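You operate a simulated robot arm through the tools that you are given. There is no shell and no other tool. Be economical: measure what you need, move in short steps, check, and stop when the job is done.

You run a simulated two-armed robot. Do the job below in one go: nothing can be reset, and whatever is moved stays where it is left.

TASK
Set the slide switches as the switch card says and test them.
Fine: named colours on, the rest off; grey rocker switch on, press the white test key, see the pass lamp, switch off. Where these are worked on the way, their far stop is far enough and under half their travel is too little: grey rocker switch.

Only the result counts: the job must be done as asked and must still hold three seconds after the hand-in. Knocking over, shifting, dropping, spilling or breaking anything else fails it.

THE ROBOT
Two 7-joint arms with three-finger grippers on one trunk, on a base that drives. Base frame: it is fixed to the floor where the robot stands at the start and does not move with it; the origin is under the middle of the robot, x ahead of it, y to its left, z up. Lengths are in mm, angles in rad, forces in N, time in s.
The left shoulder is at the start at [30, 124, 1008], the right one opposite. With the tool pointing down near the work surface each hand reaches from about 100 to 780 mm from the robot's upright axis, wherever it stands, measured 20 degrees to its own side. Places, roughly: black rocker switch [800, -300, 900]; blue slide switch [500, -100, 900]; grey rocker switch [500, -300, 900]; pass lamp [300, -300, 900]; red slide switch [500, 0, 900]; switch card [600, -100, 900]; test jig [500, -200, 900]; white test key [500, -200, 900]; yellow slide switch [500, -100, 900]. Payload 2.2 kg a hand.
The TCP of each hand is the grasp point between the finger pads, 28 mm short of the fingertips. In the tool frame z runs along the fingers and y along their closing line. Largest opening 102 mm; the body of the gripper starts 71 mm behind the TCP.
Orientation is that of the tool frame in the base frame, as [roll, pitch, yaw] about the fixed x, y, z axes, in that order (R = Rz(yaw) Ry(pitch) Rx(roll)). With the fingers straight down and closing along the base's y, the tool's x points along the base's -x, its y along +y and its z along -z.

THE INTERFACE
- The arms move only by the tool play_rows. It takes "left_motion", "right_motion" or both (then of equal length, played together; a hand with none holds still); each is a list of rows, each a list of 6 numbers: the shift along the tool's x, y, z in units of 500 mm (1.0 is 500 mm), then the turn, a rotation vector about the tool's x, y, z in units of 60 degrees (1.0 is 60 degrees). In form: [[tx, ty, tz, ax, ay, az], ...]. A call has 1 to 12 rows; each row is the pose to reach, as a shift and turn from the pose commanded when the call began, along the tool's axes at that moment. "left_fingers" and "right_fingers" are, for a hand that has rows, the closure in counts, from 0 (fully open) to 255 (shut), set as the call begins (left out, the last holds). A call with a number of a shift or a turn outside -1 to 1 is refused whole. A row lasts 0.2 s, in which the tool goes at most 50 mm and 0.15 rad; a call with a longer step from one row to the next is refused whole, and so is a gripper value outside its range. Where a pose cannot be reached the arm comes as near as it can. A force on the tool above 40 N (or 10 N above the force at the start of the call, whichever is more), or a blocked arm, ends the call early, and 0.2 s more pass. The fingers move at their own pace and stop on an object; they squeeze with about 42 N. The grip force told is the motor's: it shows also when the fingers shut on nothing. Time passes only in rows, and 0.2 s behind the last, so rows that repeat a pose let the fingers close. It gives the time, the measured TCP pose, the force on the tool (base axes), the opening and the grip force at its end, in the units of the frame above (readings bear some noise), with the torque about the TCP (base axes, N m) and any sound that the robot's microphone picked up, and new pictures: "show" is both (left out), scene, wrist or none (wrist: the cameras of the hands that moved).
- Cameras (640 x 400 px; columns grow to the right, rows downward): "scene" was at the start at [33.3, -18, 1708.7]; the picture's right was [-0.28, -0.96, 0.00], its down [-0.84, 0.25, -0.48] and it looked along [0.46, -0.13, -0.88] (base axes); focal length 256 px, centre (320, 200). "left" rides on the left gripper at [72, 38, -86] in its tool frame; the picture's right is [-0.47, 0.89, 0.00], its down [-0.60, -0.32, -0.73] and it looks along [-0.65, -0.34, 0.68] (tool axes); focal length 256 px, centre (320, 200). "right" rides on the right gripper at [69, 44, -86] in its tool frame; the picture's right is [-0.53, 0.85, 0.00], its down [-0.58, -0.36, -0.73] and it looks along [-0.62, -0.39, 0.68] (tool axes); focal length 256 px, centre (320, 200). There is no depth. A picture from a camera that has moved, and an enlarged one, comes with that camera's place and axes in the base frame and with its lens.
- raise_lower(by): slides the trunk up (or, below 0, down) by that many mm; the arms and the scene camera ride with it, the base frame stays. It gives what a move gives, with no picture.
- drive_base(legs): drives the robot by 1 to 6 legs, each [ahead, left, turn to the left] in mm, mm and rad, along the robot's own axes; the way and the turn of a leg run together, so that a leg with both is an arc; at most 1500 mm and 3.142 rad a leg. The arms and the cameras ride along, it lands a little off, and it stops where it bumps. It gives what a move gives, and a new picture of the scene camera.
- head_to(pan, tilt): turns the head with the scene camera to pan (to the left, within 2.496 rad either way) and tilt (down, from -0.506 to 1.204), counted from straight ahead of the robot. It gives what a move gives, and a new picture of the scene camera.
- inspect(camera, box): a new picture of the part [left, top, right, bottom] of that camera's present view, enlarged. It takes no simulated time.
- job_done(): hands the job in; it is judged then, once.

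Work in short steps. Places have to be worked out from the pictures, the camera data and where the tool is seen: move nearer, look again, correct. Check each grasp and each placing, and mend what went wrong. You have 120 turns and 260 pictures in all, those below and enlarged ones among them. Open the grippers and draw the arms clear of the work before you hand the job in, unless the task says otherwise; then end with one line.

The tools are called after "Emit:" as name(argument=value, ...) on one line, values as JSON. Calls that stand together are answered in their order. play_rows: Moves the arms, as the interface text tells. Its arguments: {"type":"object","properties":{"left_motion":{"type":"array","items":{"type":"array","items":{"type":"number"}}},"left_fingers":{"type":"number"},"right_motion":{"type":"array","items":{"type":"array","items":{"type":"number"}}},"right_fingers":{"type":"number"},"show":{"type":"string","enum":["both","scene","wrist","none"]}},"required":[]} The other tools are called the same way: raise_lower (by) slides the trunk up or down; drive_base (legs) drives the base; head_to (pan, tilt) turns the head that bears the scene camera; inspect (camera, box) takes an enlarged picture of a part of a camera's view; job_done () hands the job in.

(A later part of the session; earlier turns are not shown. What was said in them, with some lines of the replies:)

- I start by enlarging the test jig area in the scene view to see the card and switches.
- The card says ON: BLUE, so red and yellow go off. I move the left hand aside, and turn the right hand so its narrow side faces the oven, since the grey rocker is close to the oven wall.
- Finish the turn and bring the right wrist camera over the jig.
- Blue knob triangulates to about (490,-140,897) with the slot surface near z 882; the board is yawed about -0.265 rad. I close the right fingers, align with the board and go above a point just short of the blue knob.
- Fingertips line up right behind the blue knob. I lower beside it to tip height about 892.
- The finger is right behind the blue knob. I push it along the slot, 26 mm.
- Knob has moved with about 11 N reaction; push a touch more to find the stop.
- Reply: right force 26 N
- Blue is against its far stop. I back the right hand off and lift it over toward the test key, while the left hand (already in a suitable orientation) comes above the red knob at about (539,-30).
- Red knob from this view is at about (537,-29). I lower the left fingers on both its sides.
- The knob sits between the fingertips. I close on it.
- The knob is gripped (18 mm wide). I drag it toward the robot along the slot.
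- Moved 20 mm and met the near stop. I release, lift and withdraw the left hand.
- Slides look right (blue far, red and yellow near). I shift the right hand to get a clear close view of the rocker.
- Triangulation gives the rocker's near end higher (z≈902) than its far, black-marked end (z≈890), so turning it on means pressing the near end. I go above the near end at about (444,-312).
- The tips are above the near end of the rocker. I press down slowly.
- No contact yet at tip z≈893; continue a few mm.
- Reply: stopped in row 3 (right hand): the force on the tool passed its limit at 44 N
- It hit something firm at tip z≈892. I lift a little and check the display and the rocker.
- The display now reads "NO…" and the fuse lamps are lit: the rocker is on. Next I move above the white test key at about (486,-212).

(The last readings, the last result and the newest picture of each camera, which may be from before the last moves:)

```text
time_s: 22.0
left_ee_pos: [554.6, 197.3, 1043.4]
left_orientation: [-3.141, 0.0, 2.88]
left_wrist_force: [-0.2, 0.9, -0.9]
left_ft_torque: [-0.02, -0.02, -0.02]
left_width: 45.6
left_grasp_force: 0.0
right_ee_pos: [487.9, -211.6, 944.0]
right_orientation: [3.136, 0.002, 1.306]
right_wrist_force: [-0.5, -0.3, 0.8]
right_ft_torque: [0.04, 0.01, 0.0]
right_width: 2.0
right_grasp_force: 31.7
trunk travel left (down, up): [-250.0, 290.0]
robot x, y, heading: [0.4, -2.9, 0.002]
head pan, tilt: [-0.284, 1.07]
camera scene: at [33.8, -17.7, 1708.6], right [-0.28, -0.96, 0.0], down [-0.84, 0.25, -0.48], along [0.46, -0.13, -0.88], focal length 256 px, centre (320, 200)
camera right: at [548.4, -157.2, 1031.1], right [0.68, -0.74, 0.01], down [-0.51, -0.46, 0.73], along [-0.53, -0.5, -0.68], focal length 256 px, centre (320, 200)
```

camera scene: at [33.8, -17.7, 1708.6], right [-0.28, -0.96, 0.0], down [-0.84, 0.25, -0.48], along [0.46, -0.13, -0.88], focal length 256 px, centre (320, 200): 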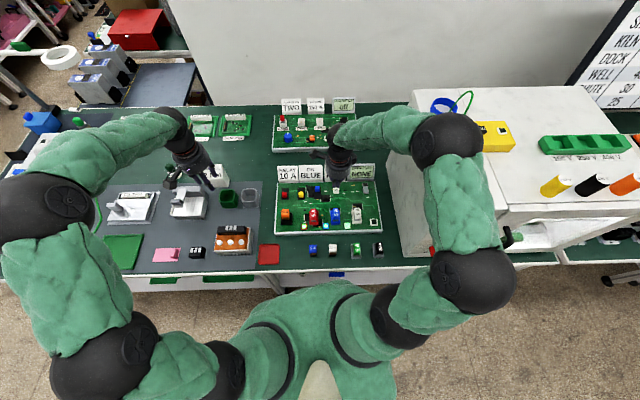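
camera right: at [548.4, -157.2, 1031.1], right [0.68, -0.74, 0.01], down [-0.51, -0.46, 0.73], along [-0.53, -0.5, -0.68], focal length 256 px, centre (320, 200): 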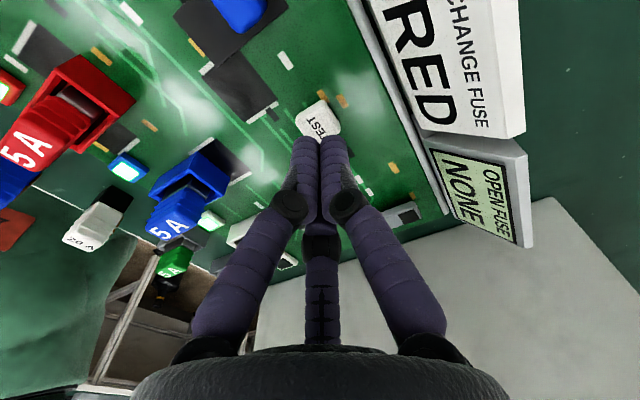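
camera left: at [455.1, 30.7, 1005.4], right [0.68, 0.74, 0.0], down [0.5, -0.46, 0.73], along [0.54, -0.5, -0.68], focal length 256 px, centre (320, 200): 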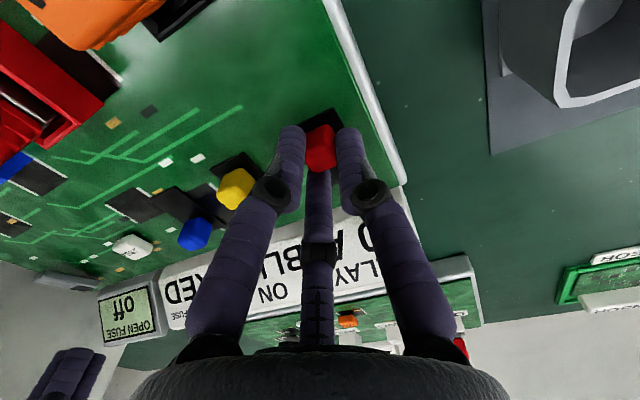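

Fingertips are over the key. I press down slowly and watch the lamp.

Emit:
play_rows(right_motion=[[0.004, 0.003, 0.02, 0, 0, 0], [0.004, 0.003, 0.03, 0, 0, 0], [0.004, 0.003, 0.036, 0, 0, 0], [0.004, 0.003, 0.042, 0, 0, 0], [0.004, 0.003, 0.046, 0, 0, 0]], show="wrist")

Emit:
inspect(camera="scene", box=[270, 160, 390, 235])

```text
time_s: 23.2
left_ee_pos: [554.4, 196.1, 1042.8]
left_orientation: [-3.141, 0.0, 2.88]
left_wrist_force: [0.0, -1.1, 0.2]
left_ft_torque: [-0.05, -0.03, -0.01]
left_width: 45.4
left_grasp_force: 0.0
right_ee_pos: [488.9, -210.7, 922.8]
right_orientation: [3.136, 0.002, 1.307]
right_wrist_force: [0.0, -0.3, 0.0]
right_ft_torque: [-0.02, 0.0, -0.04]
right_width: 2.1
right_grasp_force: 31.5
trunk travel left (down, up): [-250.0, 290.0]
robot x, y, heading: [-0.1, 6.7, 0.003]
head pan, tilt: [-0.284, 1.07]
camera right: at [550.1, -156.2, 1008.9], right [0.68, -0.74, 0.01], down [-0.51, -0.46, 0.73], along [-0.53, -0.5, -0.68], focal length 256 px, centre (320, 200)
```

right: 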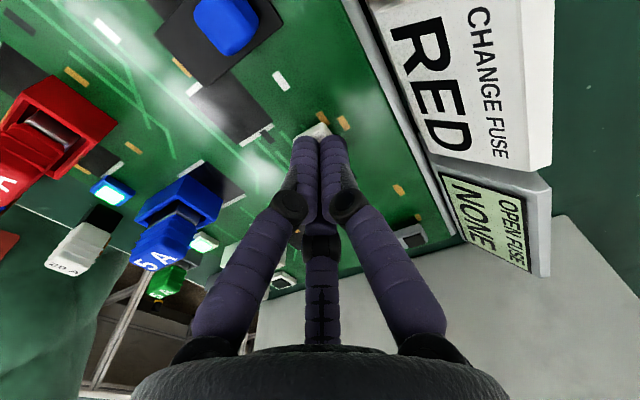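

```text
5.33 times, centred on (330, 198) of scene
camera zoom: at [33.3, -17.8, 1708.7], right [-0.28, -0.96, 0.0], down [-0.84, 0.25, -0.48], along [0.46, -0.13, -0.88], focal length 1367 px, centre (267, 213)
```

zoom: 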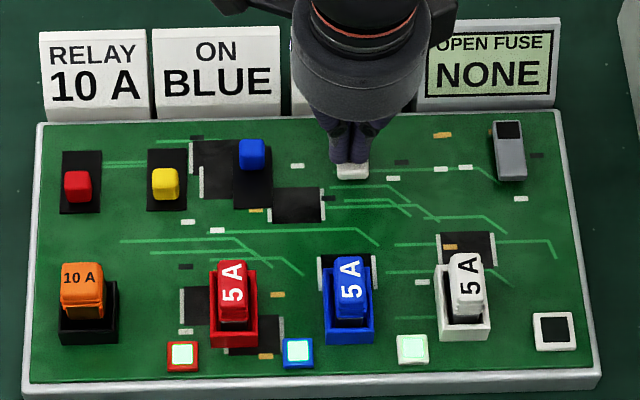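

Centred on the key, no contact yet. Continue down.

Emit:
play_rows(right_motion=[[0, 0, 0.004, 0, 0, 0], [0, 0, 0.008, 0, 0, 0], [0, 0, 0.012, 0, 0, 0], [0, 0, 0.012, 0, 0, 0]], show="none")

Emit:
inspect(camera="scene", box=[270, 160, 390, 235])

```text
time_s: 24.2
left_ee_pos: [554.8, 196.6, 1043.6]
left_orientation: [-3.141, 0.0, 2.881]
left_wrist_force: [0.3, 0.3, 0.3]
left_ft_torque: [0.02, 0.01, 0.0]
left_width: 45.1
left_grasp_force: 0.0
right_ee_pos: [490.6, -211.0, 915.8]
right_orientation: [3.138, 0.001, 1.309]
right_wrist_force: [0.7, 0.2, 0.2]
right_ft_torque: [-0.02, 0.02, 0.03]
right_width: 2.1
right_grasp_force: 32.1
trunk travel left (down, up): [-250.0, 290.0]
robot x, y, heading: [-1.3, -0.2, 0.001]
head pan, tilt: [-0.284, 1.07]
```

```text
5.33 times, centred on (330, 198) of scene
camera zoom: at [33.0, -17.8, 1708.7], right [-0.28, -0.96, 0.0], down [-0.84, 0.25, -0.48], along [0.46, -0.13, -0.88], focal length 1367 px, centre (267, 213)
```

zoom: 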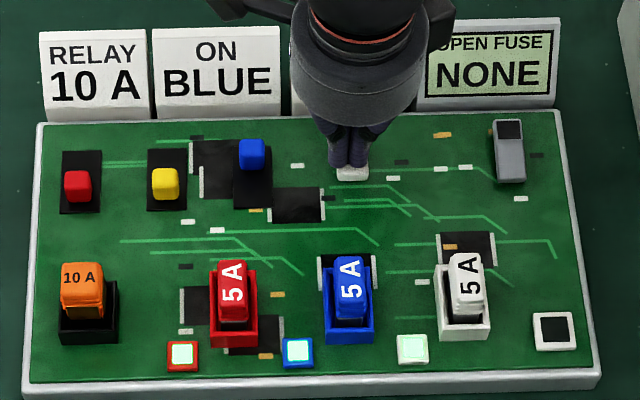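

Still no contact at tip z≈888; a few more mm with the force guard.

Emit:
play_rows(right_motion=[[0, 0, 0.003, 0, 0, 0], [0, 0, 0.006, 0, 0, 0], [0, 0, 0.009, 0, 0, 0], [0, 0, 0.012, 0, 0, 0]], show="none")

Emit:
inspect(camera="scene", box=[270, 160, 390, 235])

```text
time_s: 25.2
left_ee_pos: [553.1, 197.1, 1044.0]
left_orientation: [-3.141, -0.001, 2.878]
left_wrist_force: [-0.1, -0.2, 0.3]
left_ft_torque: [-0.01, 0.0, 0.0]
left_width: 45.0
left_grasp_force: 0.1
right_ee_pos: [491.8, -211.6, 911.0]
right_orientation: [3.133, 0.002, 1.307]
right_wrist_force: [-1.8, -1.4, 13.4]
right_ft_torque: [-0.02, 0.1, 0.06]
right_width: 5.8
right_grasp_force: 31.2
trunk travel left (down, up): [-250.0, 290.0]
robot x, y, heading: [-3.9, 2.8, -0.002]
head pan, tilt: [-0.284, 1.07]
heard: click
```

```text
5.33 times, centred on (330, 198) of scene
camera zoom: at [32.0, -17.5, 1708.8], right [-0.28, -0.96, 0.0], down [-0.84, 0.25, -0.48], along [0.46, -0.14, -0.88], focal length 1367 px, centre (267, 213)
```

zoom: 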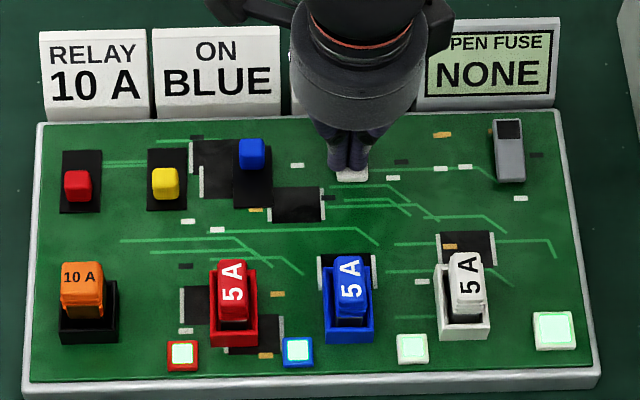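

Click heard and the pass lamp is lit. Now I lift off and go above the rocker's far, black-marked end (≈(480,-327)) to switch off.

Emit:
play_rows(right_motion=[[0, 0, -0.05, 0, 0, 0], [0, 0, -0.11, 0, 0, 0], [-0.04, 0, -0.15, 0, 0, 0], [-0.11, 0.02, -0.15, 0, 0, 0], [-0.18, 0.037, -0.15, 0, 0, 0], [-0.229, 0.037, -0.15, 0, 0, 0], [-0.229, 0.037, -0.1, 0, 0, 0], [-0.229, 0.037, -0.06, 0, 0, 0]])

Emit:
inspect(camera="right", box=[240, 60, 440, 200])

Emit:
inspect(camera="scene", box=[270, 160, 390, 235])

```text
time_s: 27.0
left_ee_pos: [556.0, 195.7, 1042.2]
left_orientation: [3.141, 0.0, 2.88]
left_wrist_force: [-0.2, -0.5, 0.4]
left_ft_torque: [0.03, 0.03, 0.01]
left_width: 45.2
left_grasp_force: 0.2
right_ee_pos: [479.2, -328.5, 940.7]
right_orientation: [3.134, 0.002, 1.306]
right_wrist_force: [0.0, 0.5, -0.6]
right_ft_torque: [0.03, 0.0, 0.0]
right_width: 2.3
right_grasp_force: 31.4
trunk travel left (down, up): [-250.0, 290.0]
robot x, y, heading: [-1.1, 1.4, 0.0]
head pan, tilt: [-0.284, 1.07]
camera scene: at [33.1, -18.1, 1708.7], right [-0.28, -0.96, 0.0], down [-0.84, 0.25, -0.48], along [0.46, -0.13, -0.88], focal length 256 px, centre (320, 200)
camera right: at [539.9, -273.9, 1027.3], right [0.68, -0.74, 0.01], down [-0.51, -0.46, 0.73], along [-0.53, -0.5, -0.68], focal length 256 px, centre (320, 200)
```

scene: 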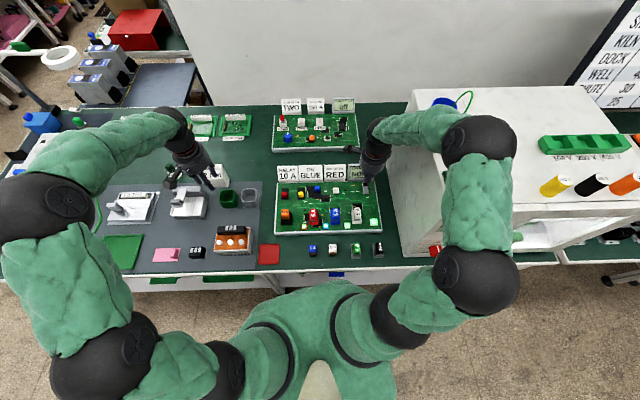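
right: 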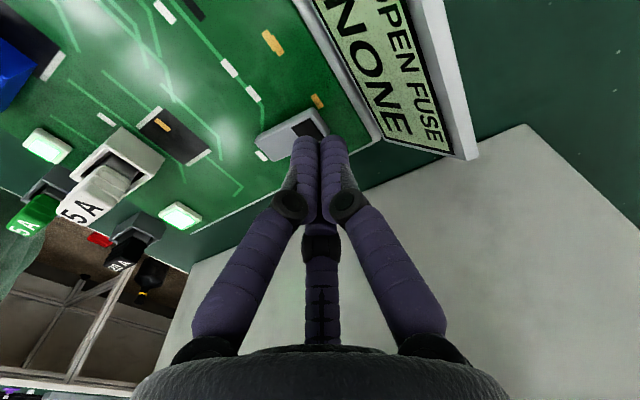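

```text
2.86 times, centred on (340, 130) of right
camera zoom: at [539.9, -273.9, 1027.3], right [0.68, -0.74, 0.01], down [-0.51, -0.46, 0.73], along [-0.53, -0.5, -0.68], focal length 731 px, centre (263, 400)
```

zoom: 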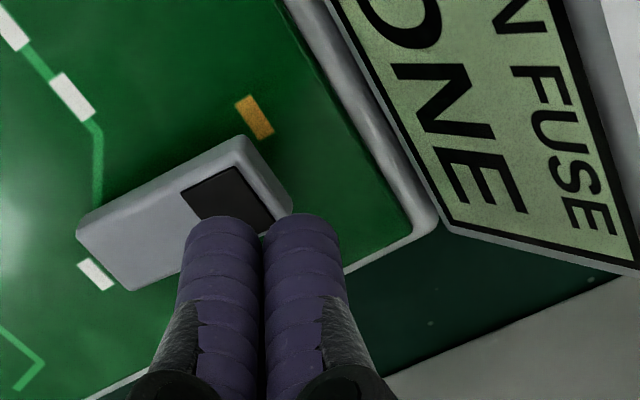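

```text
5.33 times, centred on (330, 198) of scene
camera zoom: at [33.1, -18.1, 1708.7], right [-0.28, -0.96, 0.0], down [-0.84, 0.25, -0.48], along [0.46, -0.13, -0.88], focal length 1367 px, centre (267, 213)
```

zoom: 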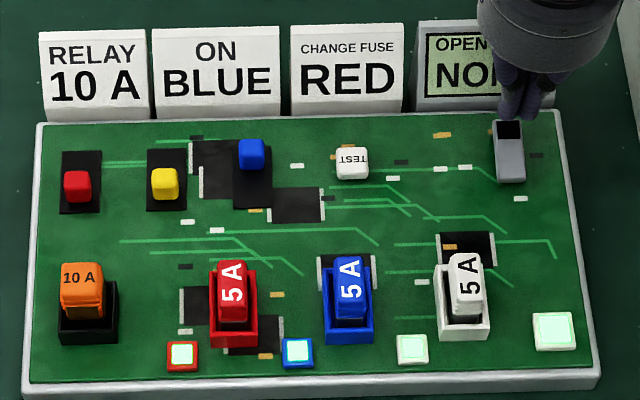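

The pass lamp stays lit with the jig on. I press the far end down, shifted 4 mm back onto the paddle.

Emit:
play_rows(right_motion=[[0, -0.008, 0.012, 0, 0, 0], [0, -0.008, 0.024, 0, 0, 0], [0, -0.008, 0.032, 0, 0, 0], [0, -0.008, 0.038, 0, 0, 0], [0, -0.008, 0.044, 0, 0, 0], [0, -0.008, 0.05, 0, 0, 0], [0, -0.008, 0.055, 0, 0, 0]], show="wrist")

Emit:
inspect(camera="scene", box=[270, 160, 390, 235])

```text
time_s: 28.6
left_ee_pos: [554.7, 197.7, 1044.1]
left_orientation: [3.139, 0.002, 2.879]
left_wrist_force: [-0.1, -0.1, 0.0]
left_ft_torque: [0.02, 0.02, 0.01]
left_width: 45.2
left_grasp_force: 0.0
right_ee_pos: [477.8, -327.6, 919.8]
right_orientation: [3.125, 0.002, 1.305]
right_wrist_force: [-4.0, 5.2, 24.5]
right_ft_torque: [0.35, 0.44, -0.02]
right_width: 2.1
right_grasp_force: 31.5
trunk travel left (down, up): [-250.0, 290.0]
robot x, y, heading: [0.1, 0.3, -0.002]
head pan, tilt: [-0.284, 1.07]
stopped in row 7 (right hand): the force on the tool passed its limit at 44 N (the readings are from after the stop); the commanded pose is now the measured one
camera right: at [537.2, -272.1, 1006.4], right [0.68, -0.74, 0.02], down [-0.52, -0.46, 0.73], along [-0.53, -0.5, -0.69], focal length 256 px, centre (320, 200)
```

right: 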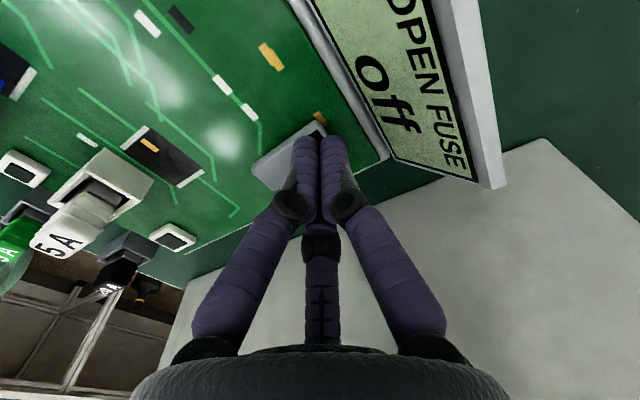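

```text
5.33 times, centred on (330, 198) of scene
camera zoom: at [32.0, -17.0, 1708.7], right [-0.28, -0.96, 0.0], down [-0.84, 0.25, -0.48], along [0.46, -0.14, -0.88], focal length 1367 px, centre (267, 213)
```

zoom: 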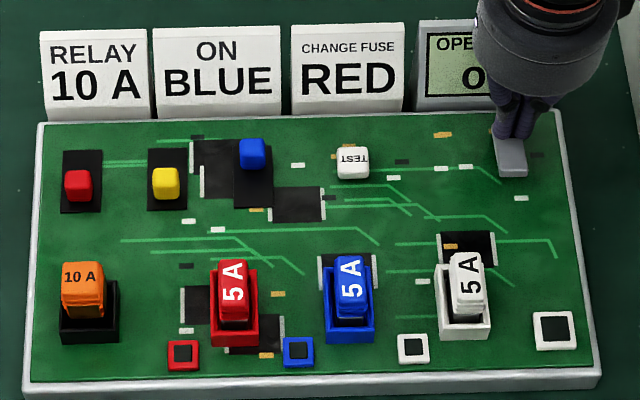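

Display reads off and the lamps are out. I lift and draw the right hand clear.

Emit:
play_rows(right_motion=[[0, 0, -0.06, 0, 0, 0], [0, 0, -0.14, 0, 0, 0], [0.02, -0.02, -0.22, 0, 0, 0], [0.06, -0.05, -0.3, 0, 0, 0], [0.1, -0.1, -0.36, 0, 0, 0], [0.12, -0.15, -0.42, 0, 0, 0]], show="none")

Emit:
play_rows(right_motion=[[0, 0, 0, 0, 0, 0], [0, 0, 0, 0, 0, 0], [0, 0, 0, 0, 0, 0]], right_fingers=0, left_motion=[[0, 0, -0.06, 0, 0, 0], [0, 0, -0.12, 0, 0, 0], [0, 0, -0.16, 0, 0, 0]], left_fingers=0, show="scene")

Emit:
inspect(camera="scene", box=[270, 160, 390, 235])

```text
time_s: 29.9
left_ee_pos: [554.5, 196.3, 1045.4]
left_orientation: [-3.141, -0.001, 2.881]
left_wrist_force: [-0.1, 0.4, 0.2]
left_ft_torque: [0.01, 0.03, 0.01]
left_width: 45.2
left_grasp_force: 0.1
right_ee_pos: [416.4, -248.6, 1128.5]
right_orientation: [3.128, 0.002, 1.307]
right_wrist_force: [-0.6, 1.0, 0.7]
right_ft_torque: [0.02, -0.01, -0.01]
right_width: 2.5
right_grasp_force: 31.9
trunk travel left (down, up): [-250.0, 290.0]
robot x, y, heading: [-0.5, 1.6, -0.003]
head pan, tilt: [-0.284, 1.07]
```

```text
time_s: 30.8
left_ee_pos: [554.8, 195.3, 1125.1]
left_orientation: [-3.141, -0.001, 2.878]
left_wrist_force: [-0.4, 0.4, 0.2]
left_ft_torque: [-0.03, 0.01, -0.01]
left_width: 102.1
left_grasp_force: 0.0
right_ee_pos: [418.3, -249.1, 1126.9]
right_orientation: [3.125, 0.002, 1.309]
right_wrist_force: [-1.0, 0.8, -1.3]
right_ft_torque: [-0.02, -0.02, -0.03]
right_width: 102.3
right_grasp_force: 0.1
trunk travel left (down, up): [-250.0, 290.0]
robot x, y, heading: [-2.2, 4.0, -0.005]
head pan, tilt: [-0.284, 1.07]
camera scene: at [32.4, -17.8, 1708.7], right [-0.28, -0.96, 0.0], down [-0.84, 0.25, -0.48], along [0.46, -0.13, -0.88], focal length 256 px, centre (320, 200)
```

scene: 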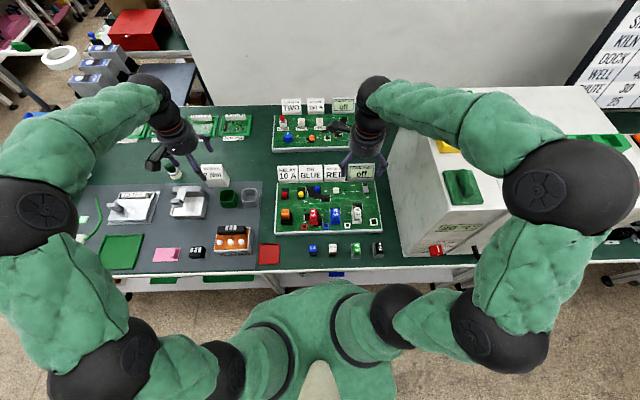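

```text
5.33 times, centred on (330, 198) of scene
camera zoom: at [32.4, -17.8, 1708.7], right [-0.28, -0.96, 0.0], down [-0.84, 0.25, -0.48], along [0.46, -0.13, -0.88], focal length 1367 px, centre (267, 213)
```

zoom: 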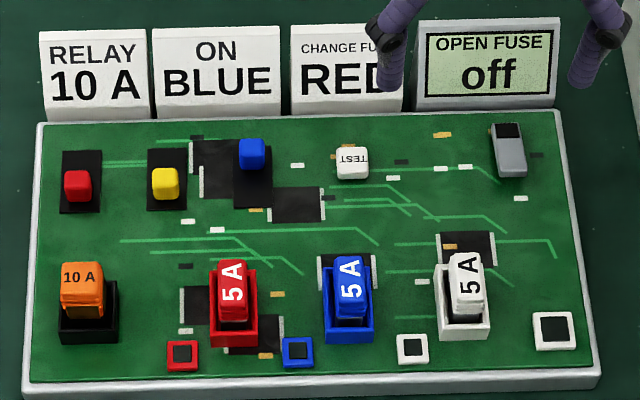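

Blue is on, red and yellow are off, the test passed, the jig reads off, and both hands are clear. I hand the job in.

Emit:
job_done()

```text
The job is handed in.
```

The job is handed in: blue is on, red and yellow are off, the pass lamp lit when I pressed the test key, and the grey rocker is off again. The slides have no on/off marks, so I took "away from the robot" as on; the pass lamp supports that.
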